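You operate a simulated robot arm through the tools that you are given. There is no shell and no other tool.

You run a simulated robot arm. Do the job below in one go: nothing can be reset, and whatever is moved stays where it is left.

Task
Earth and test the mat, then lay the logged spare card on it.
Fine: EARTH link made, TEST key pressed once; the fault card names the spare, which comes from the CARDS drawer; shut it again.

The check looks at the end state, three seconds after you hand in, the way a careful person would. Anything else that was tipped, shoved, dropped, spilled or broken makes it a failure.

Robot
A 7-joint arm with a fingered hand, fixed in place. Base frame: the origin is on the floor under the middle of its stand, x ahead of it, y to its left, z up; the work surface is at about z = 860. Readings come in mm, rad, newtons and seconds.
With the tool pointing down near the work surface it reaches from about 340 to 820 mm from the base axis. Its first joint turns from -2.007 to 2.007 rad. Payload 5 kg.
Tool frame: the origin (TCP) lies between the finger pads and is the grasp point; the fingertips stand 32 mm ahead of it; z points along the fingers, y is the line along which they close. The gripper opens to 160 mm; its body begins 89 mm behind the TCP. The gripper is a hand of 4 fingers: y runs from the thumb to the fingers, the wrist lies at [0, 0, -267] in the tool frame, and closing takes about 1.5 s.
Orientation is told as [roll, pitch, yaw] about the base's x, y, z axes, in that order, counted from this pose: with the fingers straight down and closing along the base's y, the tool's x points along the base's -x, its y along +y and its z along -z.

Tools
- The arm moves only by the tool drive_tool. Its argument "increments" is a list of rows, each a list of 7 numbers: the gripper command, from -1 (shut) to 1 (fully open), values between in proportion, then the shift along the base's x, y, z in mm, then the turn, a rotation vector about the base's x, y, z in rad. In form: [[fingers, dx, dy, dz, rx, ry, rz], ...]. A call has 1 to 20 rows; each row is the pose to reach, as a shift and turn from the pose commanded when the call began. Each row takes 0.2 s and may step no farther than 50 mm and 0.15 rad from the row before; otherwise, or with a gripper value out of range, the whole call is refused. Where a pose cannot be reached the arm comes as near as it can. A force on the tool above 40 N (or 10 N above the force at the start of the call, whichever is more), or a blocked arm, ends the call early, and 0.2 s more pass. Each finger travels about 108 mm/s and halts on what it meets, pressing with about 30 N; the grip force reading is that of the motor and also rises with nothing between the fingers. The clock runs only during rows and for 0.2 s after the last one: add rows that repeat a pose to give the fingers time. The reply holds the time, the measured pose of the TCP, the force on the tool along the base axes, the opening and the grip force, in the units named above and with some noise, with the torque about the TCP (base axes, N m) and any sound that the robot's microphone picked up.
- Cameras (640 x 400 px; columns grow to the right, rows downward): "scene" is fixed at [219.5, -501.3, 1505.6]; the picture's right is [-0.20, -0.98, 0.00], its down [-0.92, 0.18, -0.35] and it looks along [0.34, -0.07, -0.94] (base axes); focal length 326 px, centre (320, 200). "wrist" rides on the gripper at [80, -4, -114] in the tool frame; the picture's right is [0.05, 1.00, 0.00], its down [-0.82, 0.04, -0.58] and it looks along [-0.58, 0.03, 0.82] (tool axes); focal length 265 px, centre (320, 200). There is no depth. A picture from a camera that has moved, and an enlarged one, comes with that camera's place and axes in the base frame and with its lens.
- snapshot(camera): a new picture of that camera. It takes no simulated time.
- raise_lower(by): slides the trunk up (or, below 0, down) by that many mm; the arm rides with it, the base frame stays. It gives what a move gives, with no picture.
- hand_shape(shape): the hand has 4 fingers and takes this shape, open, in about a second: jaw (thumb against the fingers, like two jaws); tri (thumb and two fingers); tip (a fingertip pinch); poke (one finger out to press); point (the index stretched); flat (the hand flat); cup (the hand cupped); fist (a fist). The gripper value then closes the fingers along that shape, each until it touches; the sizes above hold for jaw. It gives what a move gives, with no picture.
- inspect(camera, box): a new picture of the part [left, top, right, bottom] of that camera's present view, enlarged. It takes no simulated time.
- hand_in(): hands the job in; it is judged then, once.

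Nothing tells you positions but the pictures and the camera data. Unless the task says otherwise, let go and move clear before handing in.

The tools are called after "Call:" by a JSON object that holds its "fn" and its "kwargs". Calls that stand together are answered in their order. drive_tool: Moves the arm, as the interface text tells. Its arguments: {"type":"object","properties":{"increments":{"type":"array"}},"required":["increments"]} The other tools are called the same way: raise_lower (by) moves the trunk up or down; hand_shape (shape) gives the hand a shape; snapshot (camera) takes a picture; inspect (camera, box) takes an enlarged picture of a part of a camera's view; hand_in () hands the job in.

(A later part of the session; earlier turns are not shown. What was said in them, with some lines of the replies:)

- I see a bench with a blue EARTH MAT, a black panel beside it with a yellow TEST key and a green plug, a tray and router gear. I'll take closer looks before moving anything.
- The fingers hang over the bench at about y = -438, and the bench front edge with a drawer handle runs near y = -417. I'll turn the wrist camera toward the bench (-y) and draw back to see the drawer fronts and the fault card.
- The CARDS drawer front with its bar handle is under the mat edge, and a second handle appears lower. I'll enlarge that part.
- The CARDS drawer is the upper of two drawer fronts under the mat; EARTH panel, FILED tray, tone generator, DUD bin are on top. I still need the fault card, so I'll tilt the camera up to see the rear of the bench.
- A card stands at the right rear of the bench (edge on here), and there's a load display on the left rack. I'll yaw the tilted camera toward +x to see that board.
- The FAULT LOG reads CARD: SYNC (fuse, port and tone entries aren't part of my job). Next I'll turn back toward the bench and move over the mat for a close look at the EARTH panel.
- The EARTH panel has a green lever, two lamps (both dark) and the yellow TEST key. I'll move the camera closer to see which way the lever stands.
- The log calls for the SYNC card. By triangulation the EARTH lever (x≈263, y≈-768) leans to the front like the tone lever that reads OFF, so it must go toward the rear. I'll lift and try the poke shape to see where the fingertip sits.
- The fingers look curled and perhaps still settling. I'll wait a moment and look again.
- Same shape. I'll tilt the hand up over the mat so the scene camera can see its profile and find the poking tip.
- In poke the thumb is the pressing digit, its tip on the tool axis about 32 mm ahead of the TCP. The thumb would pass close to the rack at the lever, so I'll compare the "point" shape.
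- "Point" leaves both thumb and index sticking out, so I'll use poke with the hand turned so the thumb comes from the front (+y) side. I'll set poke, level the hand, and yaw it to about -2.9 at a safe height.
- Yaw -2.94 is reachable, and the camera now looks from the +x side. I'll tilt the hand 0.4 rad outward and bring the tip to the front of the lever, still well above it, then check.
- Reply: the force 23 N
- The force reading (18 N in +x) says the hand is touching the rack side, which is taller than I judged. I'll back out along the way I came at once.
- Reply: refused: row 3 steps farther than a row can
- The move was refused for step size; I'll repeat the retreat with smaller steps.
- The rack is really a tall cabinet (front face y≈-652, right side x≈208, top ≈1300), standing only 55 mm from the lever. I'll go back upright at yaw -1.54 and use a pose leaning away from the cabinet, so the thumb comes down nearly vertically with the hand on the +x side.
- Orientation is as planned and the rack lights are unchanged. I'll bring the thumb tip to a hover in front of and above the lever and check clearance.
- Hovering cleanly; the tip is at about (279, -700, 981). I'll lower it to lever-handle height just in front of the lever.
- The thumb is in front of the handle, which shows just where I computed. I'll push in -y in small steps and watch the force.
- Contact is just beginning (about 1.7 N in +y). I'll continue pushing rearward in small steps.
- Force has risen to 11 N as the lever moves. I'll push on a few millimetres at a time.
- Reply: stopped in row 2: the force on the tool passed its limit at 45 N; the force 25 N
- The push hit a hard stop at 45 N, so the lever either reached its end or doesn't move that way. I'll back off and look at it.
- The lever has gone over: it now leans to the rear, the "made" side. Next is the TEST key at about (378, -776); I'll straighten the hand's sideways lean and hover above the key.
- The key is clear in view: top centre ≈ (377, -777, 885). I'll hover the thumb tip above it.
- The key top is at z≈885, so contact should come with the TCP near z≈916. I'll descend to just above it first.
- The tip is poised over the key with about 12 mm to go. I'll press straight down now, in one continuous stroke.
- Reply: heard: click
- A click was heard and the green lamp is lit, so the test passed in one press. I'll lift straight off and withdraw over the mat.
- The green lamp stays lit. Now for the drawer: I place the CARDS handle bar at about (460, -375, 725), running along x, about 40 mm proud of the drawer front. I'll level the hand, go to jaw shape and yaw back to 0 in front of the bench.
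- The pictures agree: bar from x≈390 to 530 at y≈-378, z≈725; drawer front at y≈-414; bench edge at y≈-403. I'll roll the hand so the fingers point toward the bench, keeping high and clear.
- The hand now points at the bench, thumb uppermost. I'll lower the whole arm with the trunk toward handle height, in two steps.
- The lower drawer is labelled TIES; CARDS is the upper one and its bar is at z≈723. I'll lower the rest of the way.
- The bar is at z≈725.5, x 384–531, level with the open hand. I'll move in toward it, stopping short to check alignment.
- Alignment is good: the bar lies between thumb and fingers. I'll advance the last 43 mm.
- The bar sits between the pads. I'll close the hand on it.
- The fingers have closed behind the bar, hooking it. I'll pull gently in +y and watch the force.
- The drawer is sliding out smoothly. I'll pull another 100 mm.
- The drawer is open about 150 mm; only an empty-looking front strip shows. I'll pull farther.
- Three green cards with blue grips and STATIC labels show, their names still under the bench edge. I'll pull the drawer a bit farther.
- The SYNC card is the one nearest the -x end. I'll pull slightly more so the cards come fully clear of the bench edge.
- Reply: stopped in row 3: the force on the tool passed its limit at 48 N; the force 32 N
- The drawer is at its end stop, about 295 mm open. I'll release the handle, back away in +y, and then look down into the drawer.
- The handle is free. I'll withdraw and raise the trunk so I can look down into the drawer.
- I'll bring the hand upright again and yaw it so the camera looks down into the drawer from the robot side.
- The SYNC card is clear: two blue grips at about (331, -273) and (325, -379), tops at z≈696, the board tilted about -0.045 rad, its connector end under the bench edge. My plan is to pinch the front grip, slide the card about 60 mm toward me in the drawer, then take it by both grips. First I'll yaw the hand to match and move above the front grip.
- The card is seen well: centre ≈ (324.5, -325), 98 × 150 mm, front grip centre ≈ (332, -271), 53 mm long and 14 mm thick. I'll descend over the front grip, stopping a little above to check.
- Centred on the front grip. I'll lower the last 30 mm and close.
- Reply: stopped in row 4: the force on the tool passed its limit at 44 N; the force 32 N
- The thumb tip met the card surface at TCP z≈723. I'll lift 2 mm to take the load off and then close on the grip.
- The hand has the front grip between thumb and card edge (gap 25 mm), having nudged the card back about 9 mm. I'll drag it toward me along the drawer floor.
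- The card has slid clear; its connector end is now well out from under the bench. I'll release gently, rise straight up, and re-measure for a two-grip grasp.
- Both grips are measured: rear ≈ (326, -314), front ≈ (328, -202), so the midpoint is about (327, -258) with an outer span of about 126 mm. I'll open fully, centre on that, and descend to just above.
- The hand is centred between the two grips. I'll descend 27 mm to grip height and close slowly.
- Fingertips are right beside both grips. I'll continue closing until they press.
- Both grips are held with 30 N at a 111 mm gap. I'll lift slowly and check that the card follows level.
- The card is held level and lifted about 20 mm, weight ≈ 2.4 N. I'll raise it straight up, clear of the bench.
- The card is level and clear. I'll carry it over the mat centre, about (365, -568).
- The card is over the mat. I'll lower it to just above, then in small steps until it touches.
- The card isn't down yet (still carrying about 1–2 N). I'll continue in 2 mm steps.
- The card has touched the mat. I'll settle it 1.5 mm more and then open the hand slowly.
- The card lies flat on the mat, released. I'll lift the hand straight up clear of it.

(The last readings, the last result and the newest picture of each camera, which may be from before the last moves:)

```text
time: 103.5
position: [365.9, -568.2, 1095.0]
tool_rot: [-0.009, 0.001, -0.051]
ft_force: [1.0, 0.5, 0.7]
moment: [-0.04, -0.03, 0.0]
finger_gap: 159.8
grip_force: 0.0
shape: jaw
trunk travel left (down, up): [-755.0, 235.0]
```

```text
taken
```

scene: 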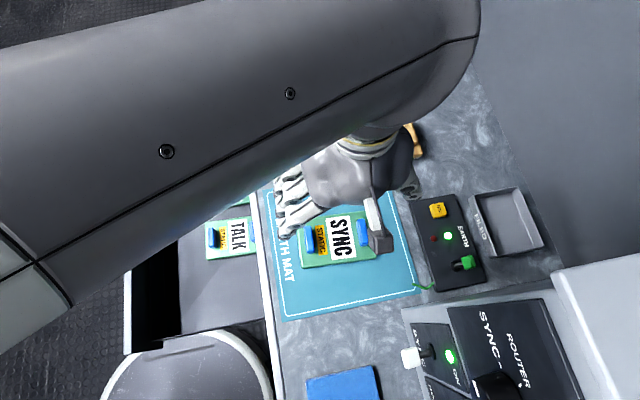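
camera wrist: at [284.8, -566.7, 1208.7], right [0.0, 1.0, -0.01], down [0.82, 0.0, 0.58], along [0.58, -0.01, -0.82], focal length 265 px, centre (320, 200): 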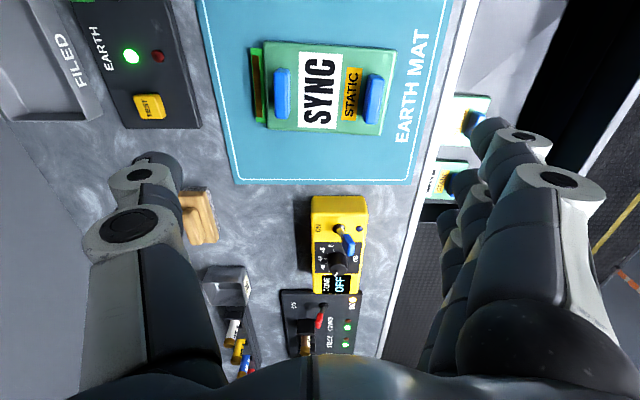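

SYNC sits squarely inside the mat border. Now I'll shut the drawer: raise the trunk, come back in front of the bench, and turn the hand to push horizontally as before.

Call:
{"fn": "raise_lower", "kwargs": {"by": 170}}

Call:
{"fn": "drive_tool", "kwargs": {"increments": [[1, 8, 25, -8, 0, 0, 0.01], [1, 16, 55, -18, 0, 0, 0.02], [1, 24, 85, -28, 0, 0, 0.03], [1, 32, 115, -38, 0, 0, 0.04], [1, 42, 145, -50, 0, 0, 0.05], [1, 52, 175, -62, 0, 0, 0.05], [0.5, 62, 205, -76, 0, 0, 0.05], [0.2, 72, 235, -92, 0, 0, 0.05], [0, 82, 260, -110, 0, 0, 0.05], [-0.125, 92, 275, -122, 0, 0, 0.05], [-0.125, 92, 275, -122, 0, 0, 0.05]]}}

Call:
{"fn": "snapshot", "kwargs": {"camera": "scene"}}

```text
time: 105.4
position: [365.9, -567.4, 1264.6]
tool_rot: [-0.008, 0.001, -0.053]
ft_force: [0.6, 0.3, -1.4]
moment: [-0.04, 0.02, 0.0]
finger_gap: 160.1
grip_force: 0.0
shape: jaw
trunk travel left (down, up): [-925.0, 65.0]
```

```text
time: 107.8
position: [457.2, -291.9, 1142.5]
tool_rot: [-0.009, -0.002, -0.002]
ft_force: [-0.3, -0.5, -0.3]
moment: [0.03, 0.0, 0.0]
finger_gap: 70.8
grip_force: 0.1
shape: jaw
trunk travel left (down, up): [-925.0, 65.0]
```

```text
taken
```

scene: 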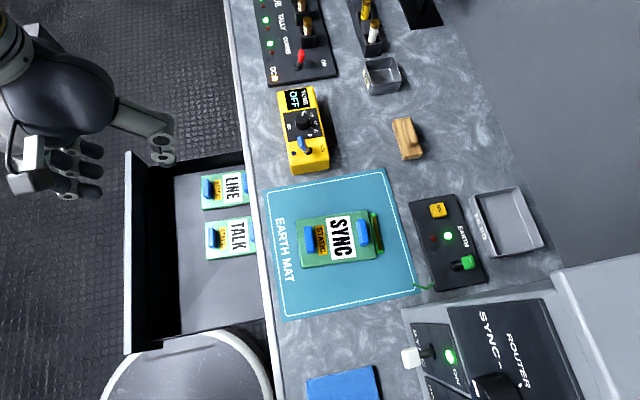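

The bench looks right: SYNC on the mat, LINE and TALK undisturbed, green lamp lit. I'll roll the hand to horizontal while backing off in front of the open drawer.

Call:
{"fn": "drive_tool", "kwargs": {"increments": [[-0.125, 0, 25, -5, -0.14, 0, 0], [-0.125, 0, 50, -10, -0.28, 0, 0], [-0.125, 0, 75, -15, -0.42, 0, 0], [-0.125, 0, 100, -20, -0.56, 0, 0], [-0.125, 0, 125, -30, -0.7, 0, 0], [-0.125, 0, 150, -40, -0.84, 0, 0], [-0.125, 0, 175, -50, -0.98, 0, 0], [-0.125, 0, 200, -60, -1.12, 0, 0], [-0.125, 0, 225, -65, -1.26, 0, 0], [-0.125, 0, 250, -70, -1.4, 0, 0], [-0.125, 0, 285, -75, -1.5, 0, 0], [-0.125, 0, 295, -75, -1.54, 0, 0], [-0.125, 0, 295, -75, -1.54, 0, 0]]}}

Call:
{"fn": "snapshot", "kwargs": {"camera": "wrist"}}

Call:
{"fn": "snapshot", "kwargs": {"camera": "scene"}}

```text
time: 110.6
position: [455.6, 4.1, 1069.3]
tool_rot: [-1.551, -0.001, 0.0]
ft_force: [0.3, 0.4, -0.8]
moment: [0.01, -0.02, -0.03]
finger_gap: 70.7
grip_force: 0.1
shape: jaw
trunk travel left (down, up): [-925.0, 65.0]
```

```text
taken
camera wrist: at [376.4, 117.6, 1075.2], right [-0.05, 0.02, -1.0], down [0.82, 0.58, -0.03], along [0.58, -0.82, -0.05], focal length 265 px, centre (320, 200)
```

wrist: 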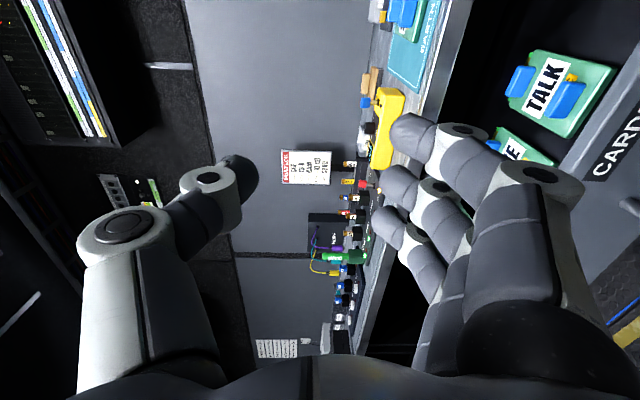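

```text
taken
```

scene: 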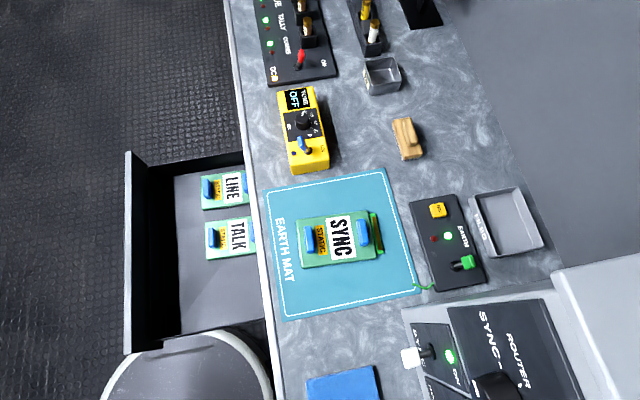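

Fingertips are about 50 mm clear of the handle. I'll lower the trunk to handle height.

Call:
{"fn": "raise_lower", "kwargs": {"by": -343}}

Call:
{"fn": "snapshot", "kwargs": {"camera": "wrist"}}

```text
time: 114.0
position: [456.2, 3.9, 725.5]
tool_rot: [-1.548, -0.001, 0.001]
ft_force: [0.1, -0.4, -0.3]
moment: [-0.01, 0.01, -0.04]
finger_gap: 70.4
grip_force: 0.0
shape: jaw
trunk travel left (down, up): [-582.0, 408.0]
```

```text
taken
camera wrist: at [376.4, 117.1, 732.3], right [-0.05, 0.02, -1.0], down [0.82, 0.58, -0.03], along [0.58, -0.82, -0.05], focal length 265 px, centre (320, 200)
```

wrist: 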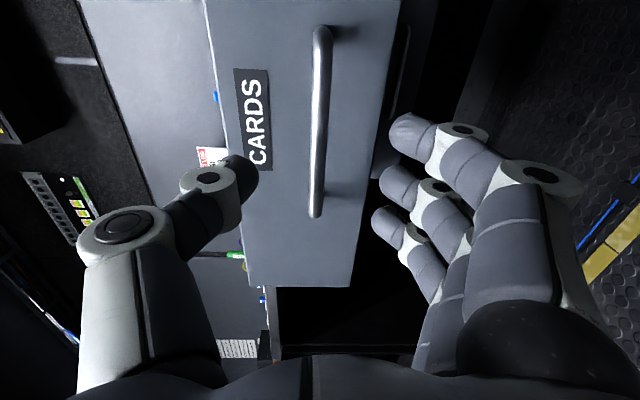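

The bar is centred between thumb and fingers. I'll narrow the hand to about 50 mm and advance until the fingertips bear on the drawer front either side of the bar.

Call:
{"fn": "drive_tool", "kwargs": {"increments": [[-0.375, 0, -10, 2, 0, 0, 0], [-0.375, 0, -30, 4, 0, 0, 0], [-0.375, 0, -50, 4, 0, 0, 0], [-0.375, 0, -65, 4, 0, 0, 0], [-0.375, 0, -65, 4, 0, 0, 0]]}}

Call:
{"fn": "snapshot", "kwargs": {"camera": "wrist"}}

```text
time: 115.2
position: [456.1, -62.0, 728.9]
tool_rot: [-1.548, -0.001, 0.0]
ft_force: [-1.3, -0.3, 0.0]
moment: [-0.03, -0.03, 0.01]
finger_gap: 50.4
grip_force: 0.0
shape: jaw
trunk travel left (down, up): [-582.0, 408.0]
```

```text
taken
camera wrist: at [376.6, 51.1, 736.3], right [-0.05, 0.02, -1.0], down [0.82, 0.58, -0.03], along [0.58, -0.82, -0.05], focal length 265 px, centre (320, 200)
```

wrist: 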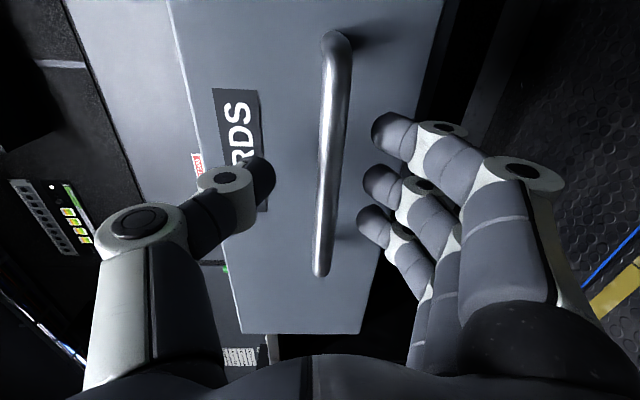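

Aligned. I'll advance to contact and start pushing.

Call:
{"fn": "drive_tool", "kwargs": {"increments": [[-0.375, 0, -12, 0, 0, 0, 0], [-0.375, 0, -22, 0, 0, 0, 0], [-0.375, 0, -32, 0, 0, 0, 0], [-0.375, 0, -44, 0, 0, 0, 0], [-0.375, 0, -56, 0, 0, 0, 0], [-0.375, 0, -68, 0, 0, 0, 0]]}}

Call:
{"fn": "snapshot", "kwargs": {"camera": "wrist"}}

Call:
{"fn": "snapshot", "kwargs": {"camera": "scene"}}

```text
time: 116.6
position: [457.9, -128.9, 729.5]
tool_rot: [-1.548, -0.001, -0.001]
ft_force: [0.2, 0.6, -0.6]
moment: [0.0, -0.02, 0.02]
finger_gap: 50.4
grip_force: 0.1
shape: jaw
trunk travel left (down, up): [-582.0, 408.0]
```

```text
taken
camera wrist: at [377.4, -15.1, 736.2], right [-0.05, 0.02, -1.0], down [0.82, 0.58, -0.03], along [0.58, -0.82, -0.05], focal length 265 px, centre (320, 200)
```

wrist: 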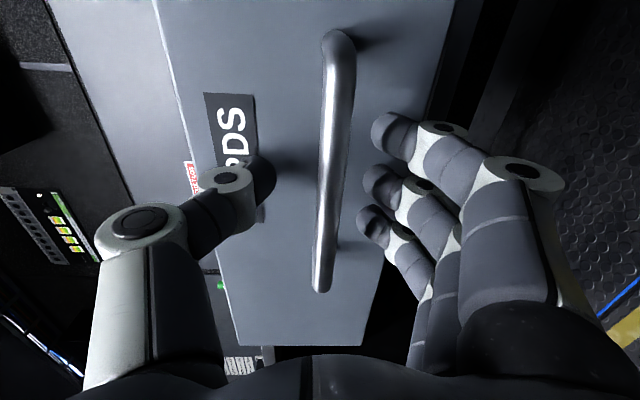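

```text
taken
```

scene: 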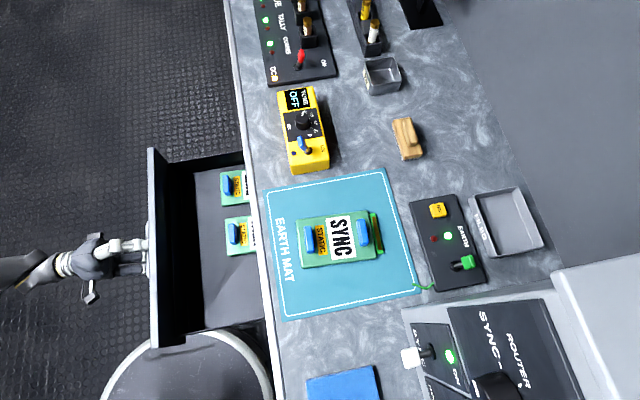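

The drawer is sliding in with almost no force. I'll push on steadily.

Call:
{"fn": "drive_tool", "kwargs": {"increments": [[-0.375, 0, -12, 0, 0, 0, 0], [-0.375, 0, -24, 0, 0, 0, 0], [-0.375, 0, -36, 0, 0, 0, 0], [-0.375, 0, -48, 0, 0, 0, 0], [-0.375, 0, -60, 0, 0, 0, 0], [-0.375, 0, -72, 0, 0, 0, 0], [-0.375, 0, -84, 0, 0, 0, 0], [-0.375, 0, -96, 0, 0, 0, 0], [-0.375, 0, -108, 0, 0, 0, 0], [-0.375, 0, -120, 0, 0, 0, 0], [-0.375, 0, -132, 0, 0, 0, 0], [-0.375, 0, -144, 0, 0, 0, 0], [-0.375, 0, -156, 0, 0, 0, 0], [-0.375, 0, -168, 0, 0, 0, 0], [-0.375, 0, -180, 0, 0, 0, 0], [-0.375, 0, -192, 0, 0, 0, 0], [-0.375, 0, -204, 0, 0, 0, 0]]}}

Call:
{"fn": "snapshot", "kwargs": {"camera": "wrist"}}

Call:
{"fn": "snapshot", "kwargs": {"camera": "scene"}}

```text
time: 120.2
position: [456.3, -332.7, 728.0]
tool_rot: [-1.548, -0.002, 0.0]
ft_force: [-0.1, 0.7, -0.6]
moment: [-0.01, 0.01, 0.02]
finger_gap: 50.4
grip_force: 0.1
shape: jaw
trunk travel left (down, up): [-582.0, 408.0]
```

```text
taken
camera wrist: at [376.6, -219.7, 734.9], right [-0.05, 0.02, -1.0], down [0.82, 0.58, -0.03], along [0.58, -0.82, -0.05], focal length 265 px, centre (320, 200)
```

wrist: 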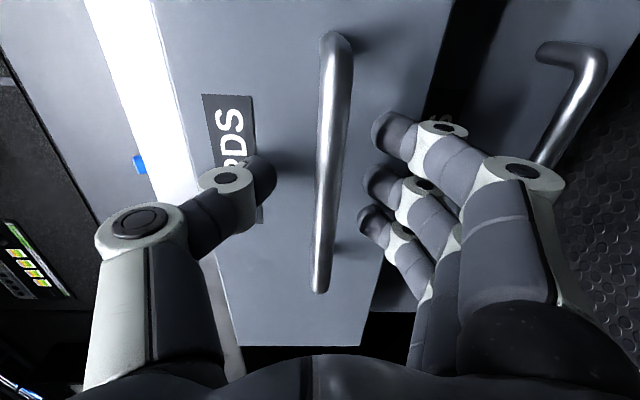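

```text
taken
```

scene: 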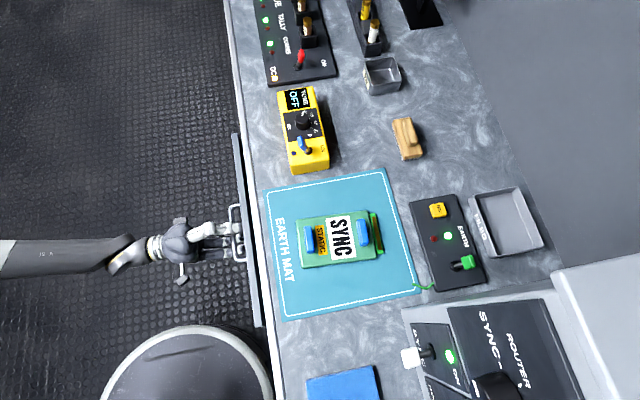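

About 45 mm remain. I'll push the rest slowly to the stop.

Call:
{"fn": "drive_tool", "kwargs": {"increments": [[-0.375, 0, -8, 0, 0, 0, 0], [-0.375, 0, -16, 0, 0, 0, 0], [-0.375, 0, -24, 0, 0, 0, 0], [-0.375, 0, -31, 0, 0, 0, 0], [-0.375, 0, -37, 0, 0, 0, 0], [-0.375, 0, -42, 0, 0, 0, 0], [-0.375, 0, -46, 0, 0, 0, 0], [-0.375, 0, -50, 0, 0, 0, 0], [-0.375, 0, -54, 0, 0, 0, 0]]}}

Call:
{"fn": "snapshot", "kwargs": {"camera": "wrist"}}

Call:
{"fn": "snapshot", "kwargs": {"camera": "scene"}}

```text
time: 122.1
position: [455.6, -382.6, 727.0]
tool_rot: [-1.543, -0.003, 0.002]
ft_force: [-2.2, 17.0, -0.5]
moment: [0.07, 0.03, -0.09]
finger_gap: 11.0
grip_force: 27.2
shape: jaw
trunk travel left (down, up): [-582.0, 408.0]
stopped in row 9: the force on the tool passed its limit at 49 N (the readings are from after the stop); the commanded pose is now the measured one
```

```text
taken
camera wrist: at [375.8, -270.1, 734.0], right [-0.05, 0.03, -1.0], down [0.82, 0.58, -0.03], along [0.58, -0.82, -0.05], focal length 265 px, centre (320, 200)
```

wrist: 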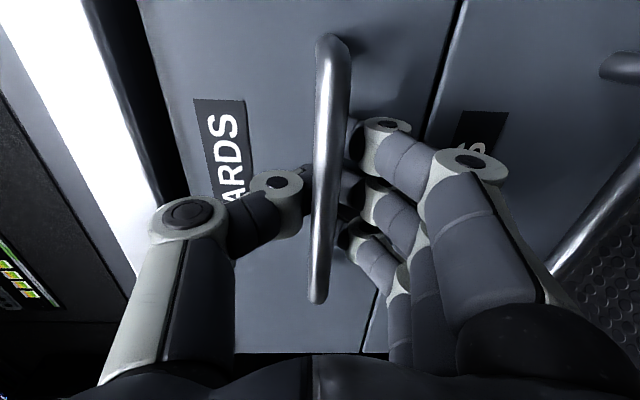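

```text
taken
```

scene: 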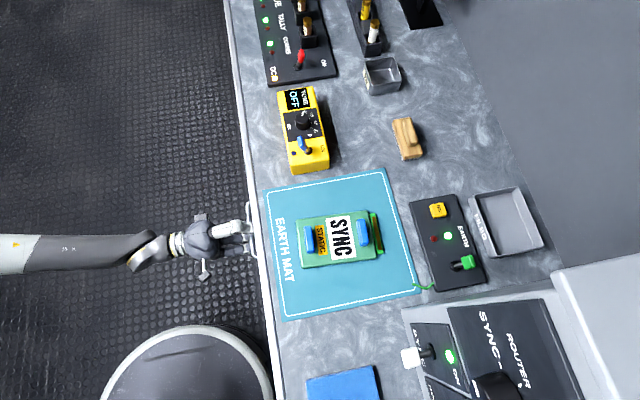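

The drawer is home against its stop. The push squeezed the fingers around the bar, so I'll open them in place before withdrawing.

Call:
{"fn": "drive_tool", "kwargs": {"increments": [[-0.2, 0, 1, 0, 0, 0, 0], [0, 0, 2, 0, 0, 0, 0], [0, 0, 3, 0, 0, 0, 0], [0, 0, 3, 0, 0, 0, 0], [0, 0, 3, 0, 0, 0, 0]]}}

Call:
{"fn": "snapshot", "kwargs": {"camera": "wrist"}}

```text
time: 123.3
position: [457.9, -378.6, 728.5]
tool_rot: [-1.546, -0.001, 0.001]
ft_force: [1.0, 12.4, -5.3]
moment: [-0.43, 0.05, 0.05]
finger_gap: 73.2
grip_force: 0.0
shape: jaw
trunk travel left (down, up): [-582.0, 408.0]
```

```text
taken
camera wrist: at [376.5, -266.0, 735.4], right [-0.05, 0.02, -1.0], down [0.81, 0.58, -0.03], along [0.58, -0.81, -0.05], focal length 265 px, centre (320, 200)
```

wrist: 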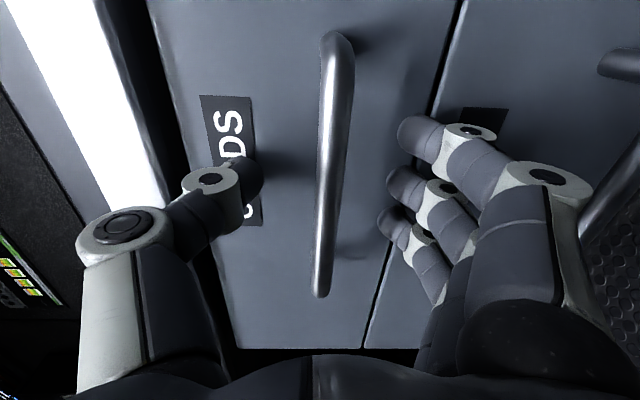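

The bar is free between the open fingers. I'll withdraw straight back.

Call:
{"fn": "drive_tool", "kwargs": {"increments": [[0, 0, 8, 0, 0, 0, 0], [0, 0, 25, 0, 0, 0, 0], [0, 0, 50, 0, 0, 0, 0], [0, 0, 80, 0, 0, 0, 0], [0, 0, 115, 0, 0, 0, 0], [0, 0, 140, 0, 0, 0, 0], [0, 0, 140, 0, 0, 0, 0]]}}

Call:
{"fn": "snapshot", "kwargs": {"camera": "wrist"}}

Call:
{"fn": "snapshot", "kwargs": {"camera": "scene"}}

```text
time: 124.9
position: [456.2, -238.4, 728.4]
tool_rot: [-1.546, -0.003, 0.0]
ft_force: [-0.8, -1.3, -0.1]
moment: [-0.02, 0.01, 0.0]
finger_gap: 79.1
grip_force: 0.0
shape: jaw
trunk travel left (down, up): [-582.0, 408.0]
```

```text
taken
camera wrist: at [376.1, -124.8, 734.7], right [-0.05, 0.02, -1.0], down [0.82, 0.58, -0.03], along [0.58, -0.82, -0.05], focal length 265 px, centre (320, 200)
```

wrist: 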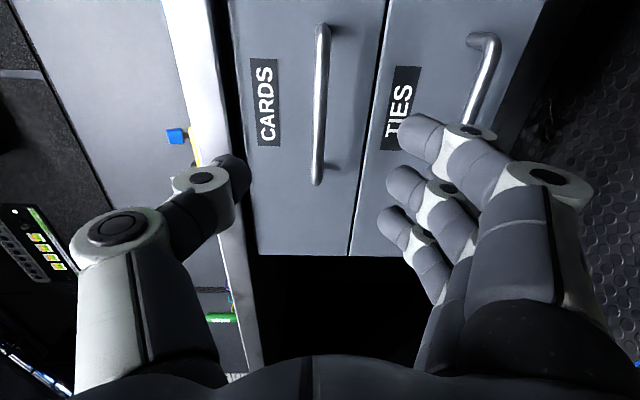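

```text
taken
```

scene: 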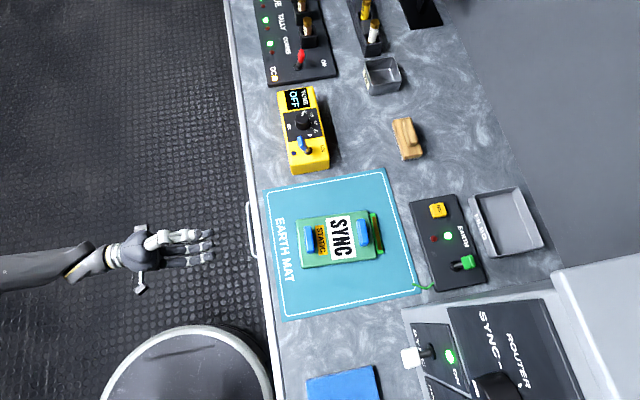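

The CARDS drawer looks flush with TIES. I'll check it and the rest of the bench close up.

Call:
{"fn": "inspect", "kwargs": {"camera": "wrist", "box": [210, 0, 450, 270]}}

Call:
{"fn": "inspect", "kwargs": {"camera": "scene", "box": [240, 150, 500, 330]}}

Call:
{"fn": "inspect", "kwargs": {"camera": "scene", "box": [230, 0, 480, 180]}}

Call:
{"fn": "inspect", "kwargs": {"camera": "scene", "box": [260, 250, 640, 400]}}

```text
1.48 times, centred on (330, 135) of wrist
camera zoom: at [376.1, -124.8, 734.7], right [-0.05, 0.02, -1.0], down [0.82, 0.58, -0.03], along [0.58, -0.82, -0.05], focal length 393 px, centre (305, 296)
```

zoom: 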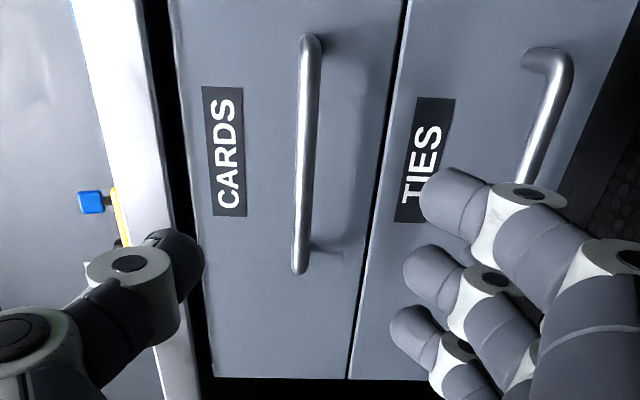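

```text
2.22 times, centred on (370, 240) of scene
camera zoom: at [219.5, -501.3, 1505.6], right [-0.2, -0.98, 0.0], down [-0.92, 0.18, -0.35], along [0.34, -0.07, -0.94], focal length 725 px, centre (209, 111)
```

zoom: 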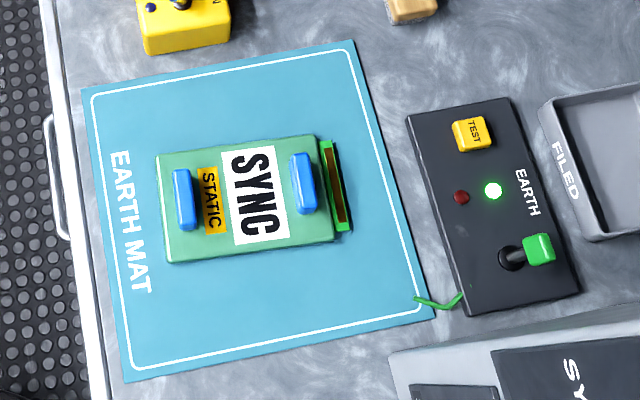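

```text
2.22 times, centred on (355, 90) of scene
camera zoom: at [219.5, -501.3, 1505.6], right [-0.2, -0.98, 0.0], down [-0.92, 0.18, -0.35], along [0.34, -0.07, -0.94], focal length 725 px, centre (242, 444)
```

zoom: 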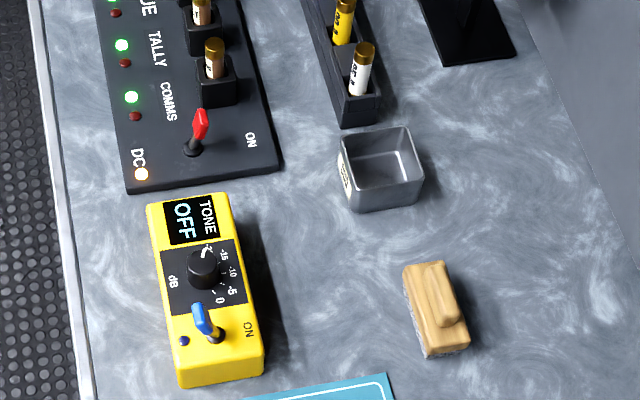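

```text
1.68 times, centred on (450, 325) of scene
camera zoom: at [219.5, -501.3, 1505.6], right [-0.2, -0.98, 0.0], down [-0.92, 0.18, -0.35], along [0.34, -0.07, -0.94], focal length 550 px, centre (101, -10)
```

zoom: 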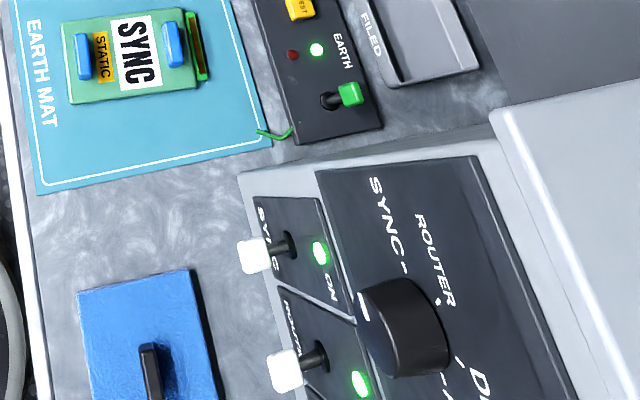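

Everything checks out: the EARTH lever is over, the green TEST lamp is lit after a single press, and the SYNC card lies flat inside the mat border. The CARDS drawer is flush and shut, and the rest of the bench looks as it did at the start. The hand is empty and clear of the bench, so I'll hand in.

Call:
{"fn": "hand_in", "kwargs": {}}

```text
The job is handed in.
```

The mat is earthed and tested, and the SYNC spare is lying on it. The job is handed in, but no result came back.

- **Earth link:** the green EARTH lever is thrown to the rear. I took that side as "made" because the DC lever, which stands to the rear, is on, and the tone lever, which stands to the front, is off.
- **Test:** I pressed the TEST key once. It clicked and the green lamp came on and stayed on.
- **Spare card:** the fault log gives the card as SYNC. I took SYNC from the CARDS drawer, holding it by its two blue grips, and laid it flat inside the mat border.
- **Drawer:** CARDS is pushed home and sits flush with the drawer below. The last view inside, partway through closing, showed LINE and TALK still in place.

- **Rack contact:** on my first approach to the lever the hand touched the side of the tall rack, with about 18 N on the reading. I backed off at once and saw no change to its switches or lights.
- **Thumb on the card:** while reaching for the grip, the thumb pressed on the SYNC card at about 44 N before I lifted it. I saw no damage.

Nothing else on the bench looked disturbed in the last pictures.
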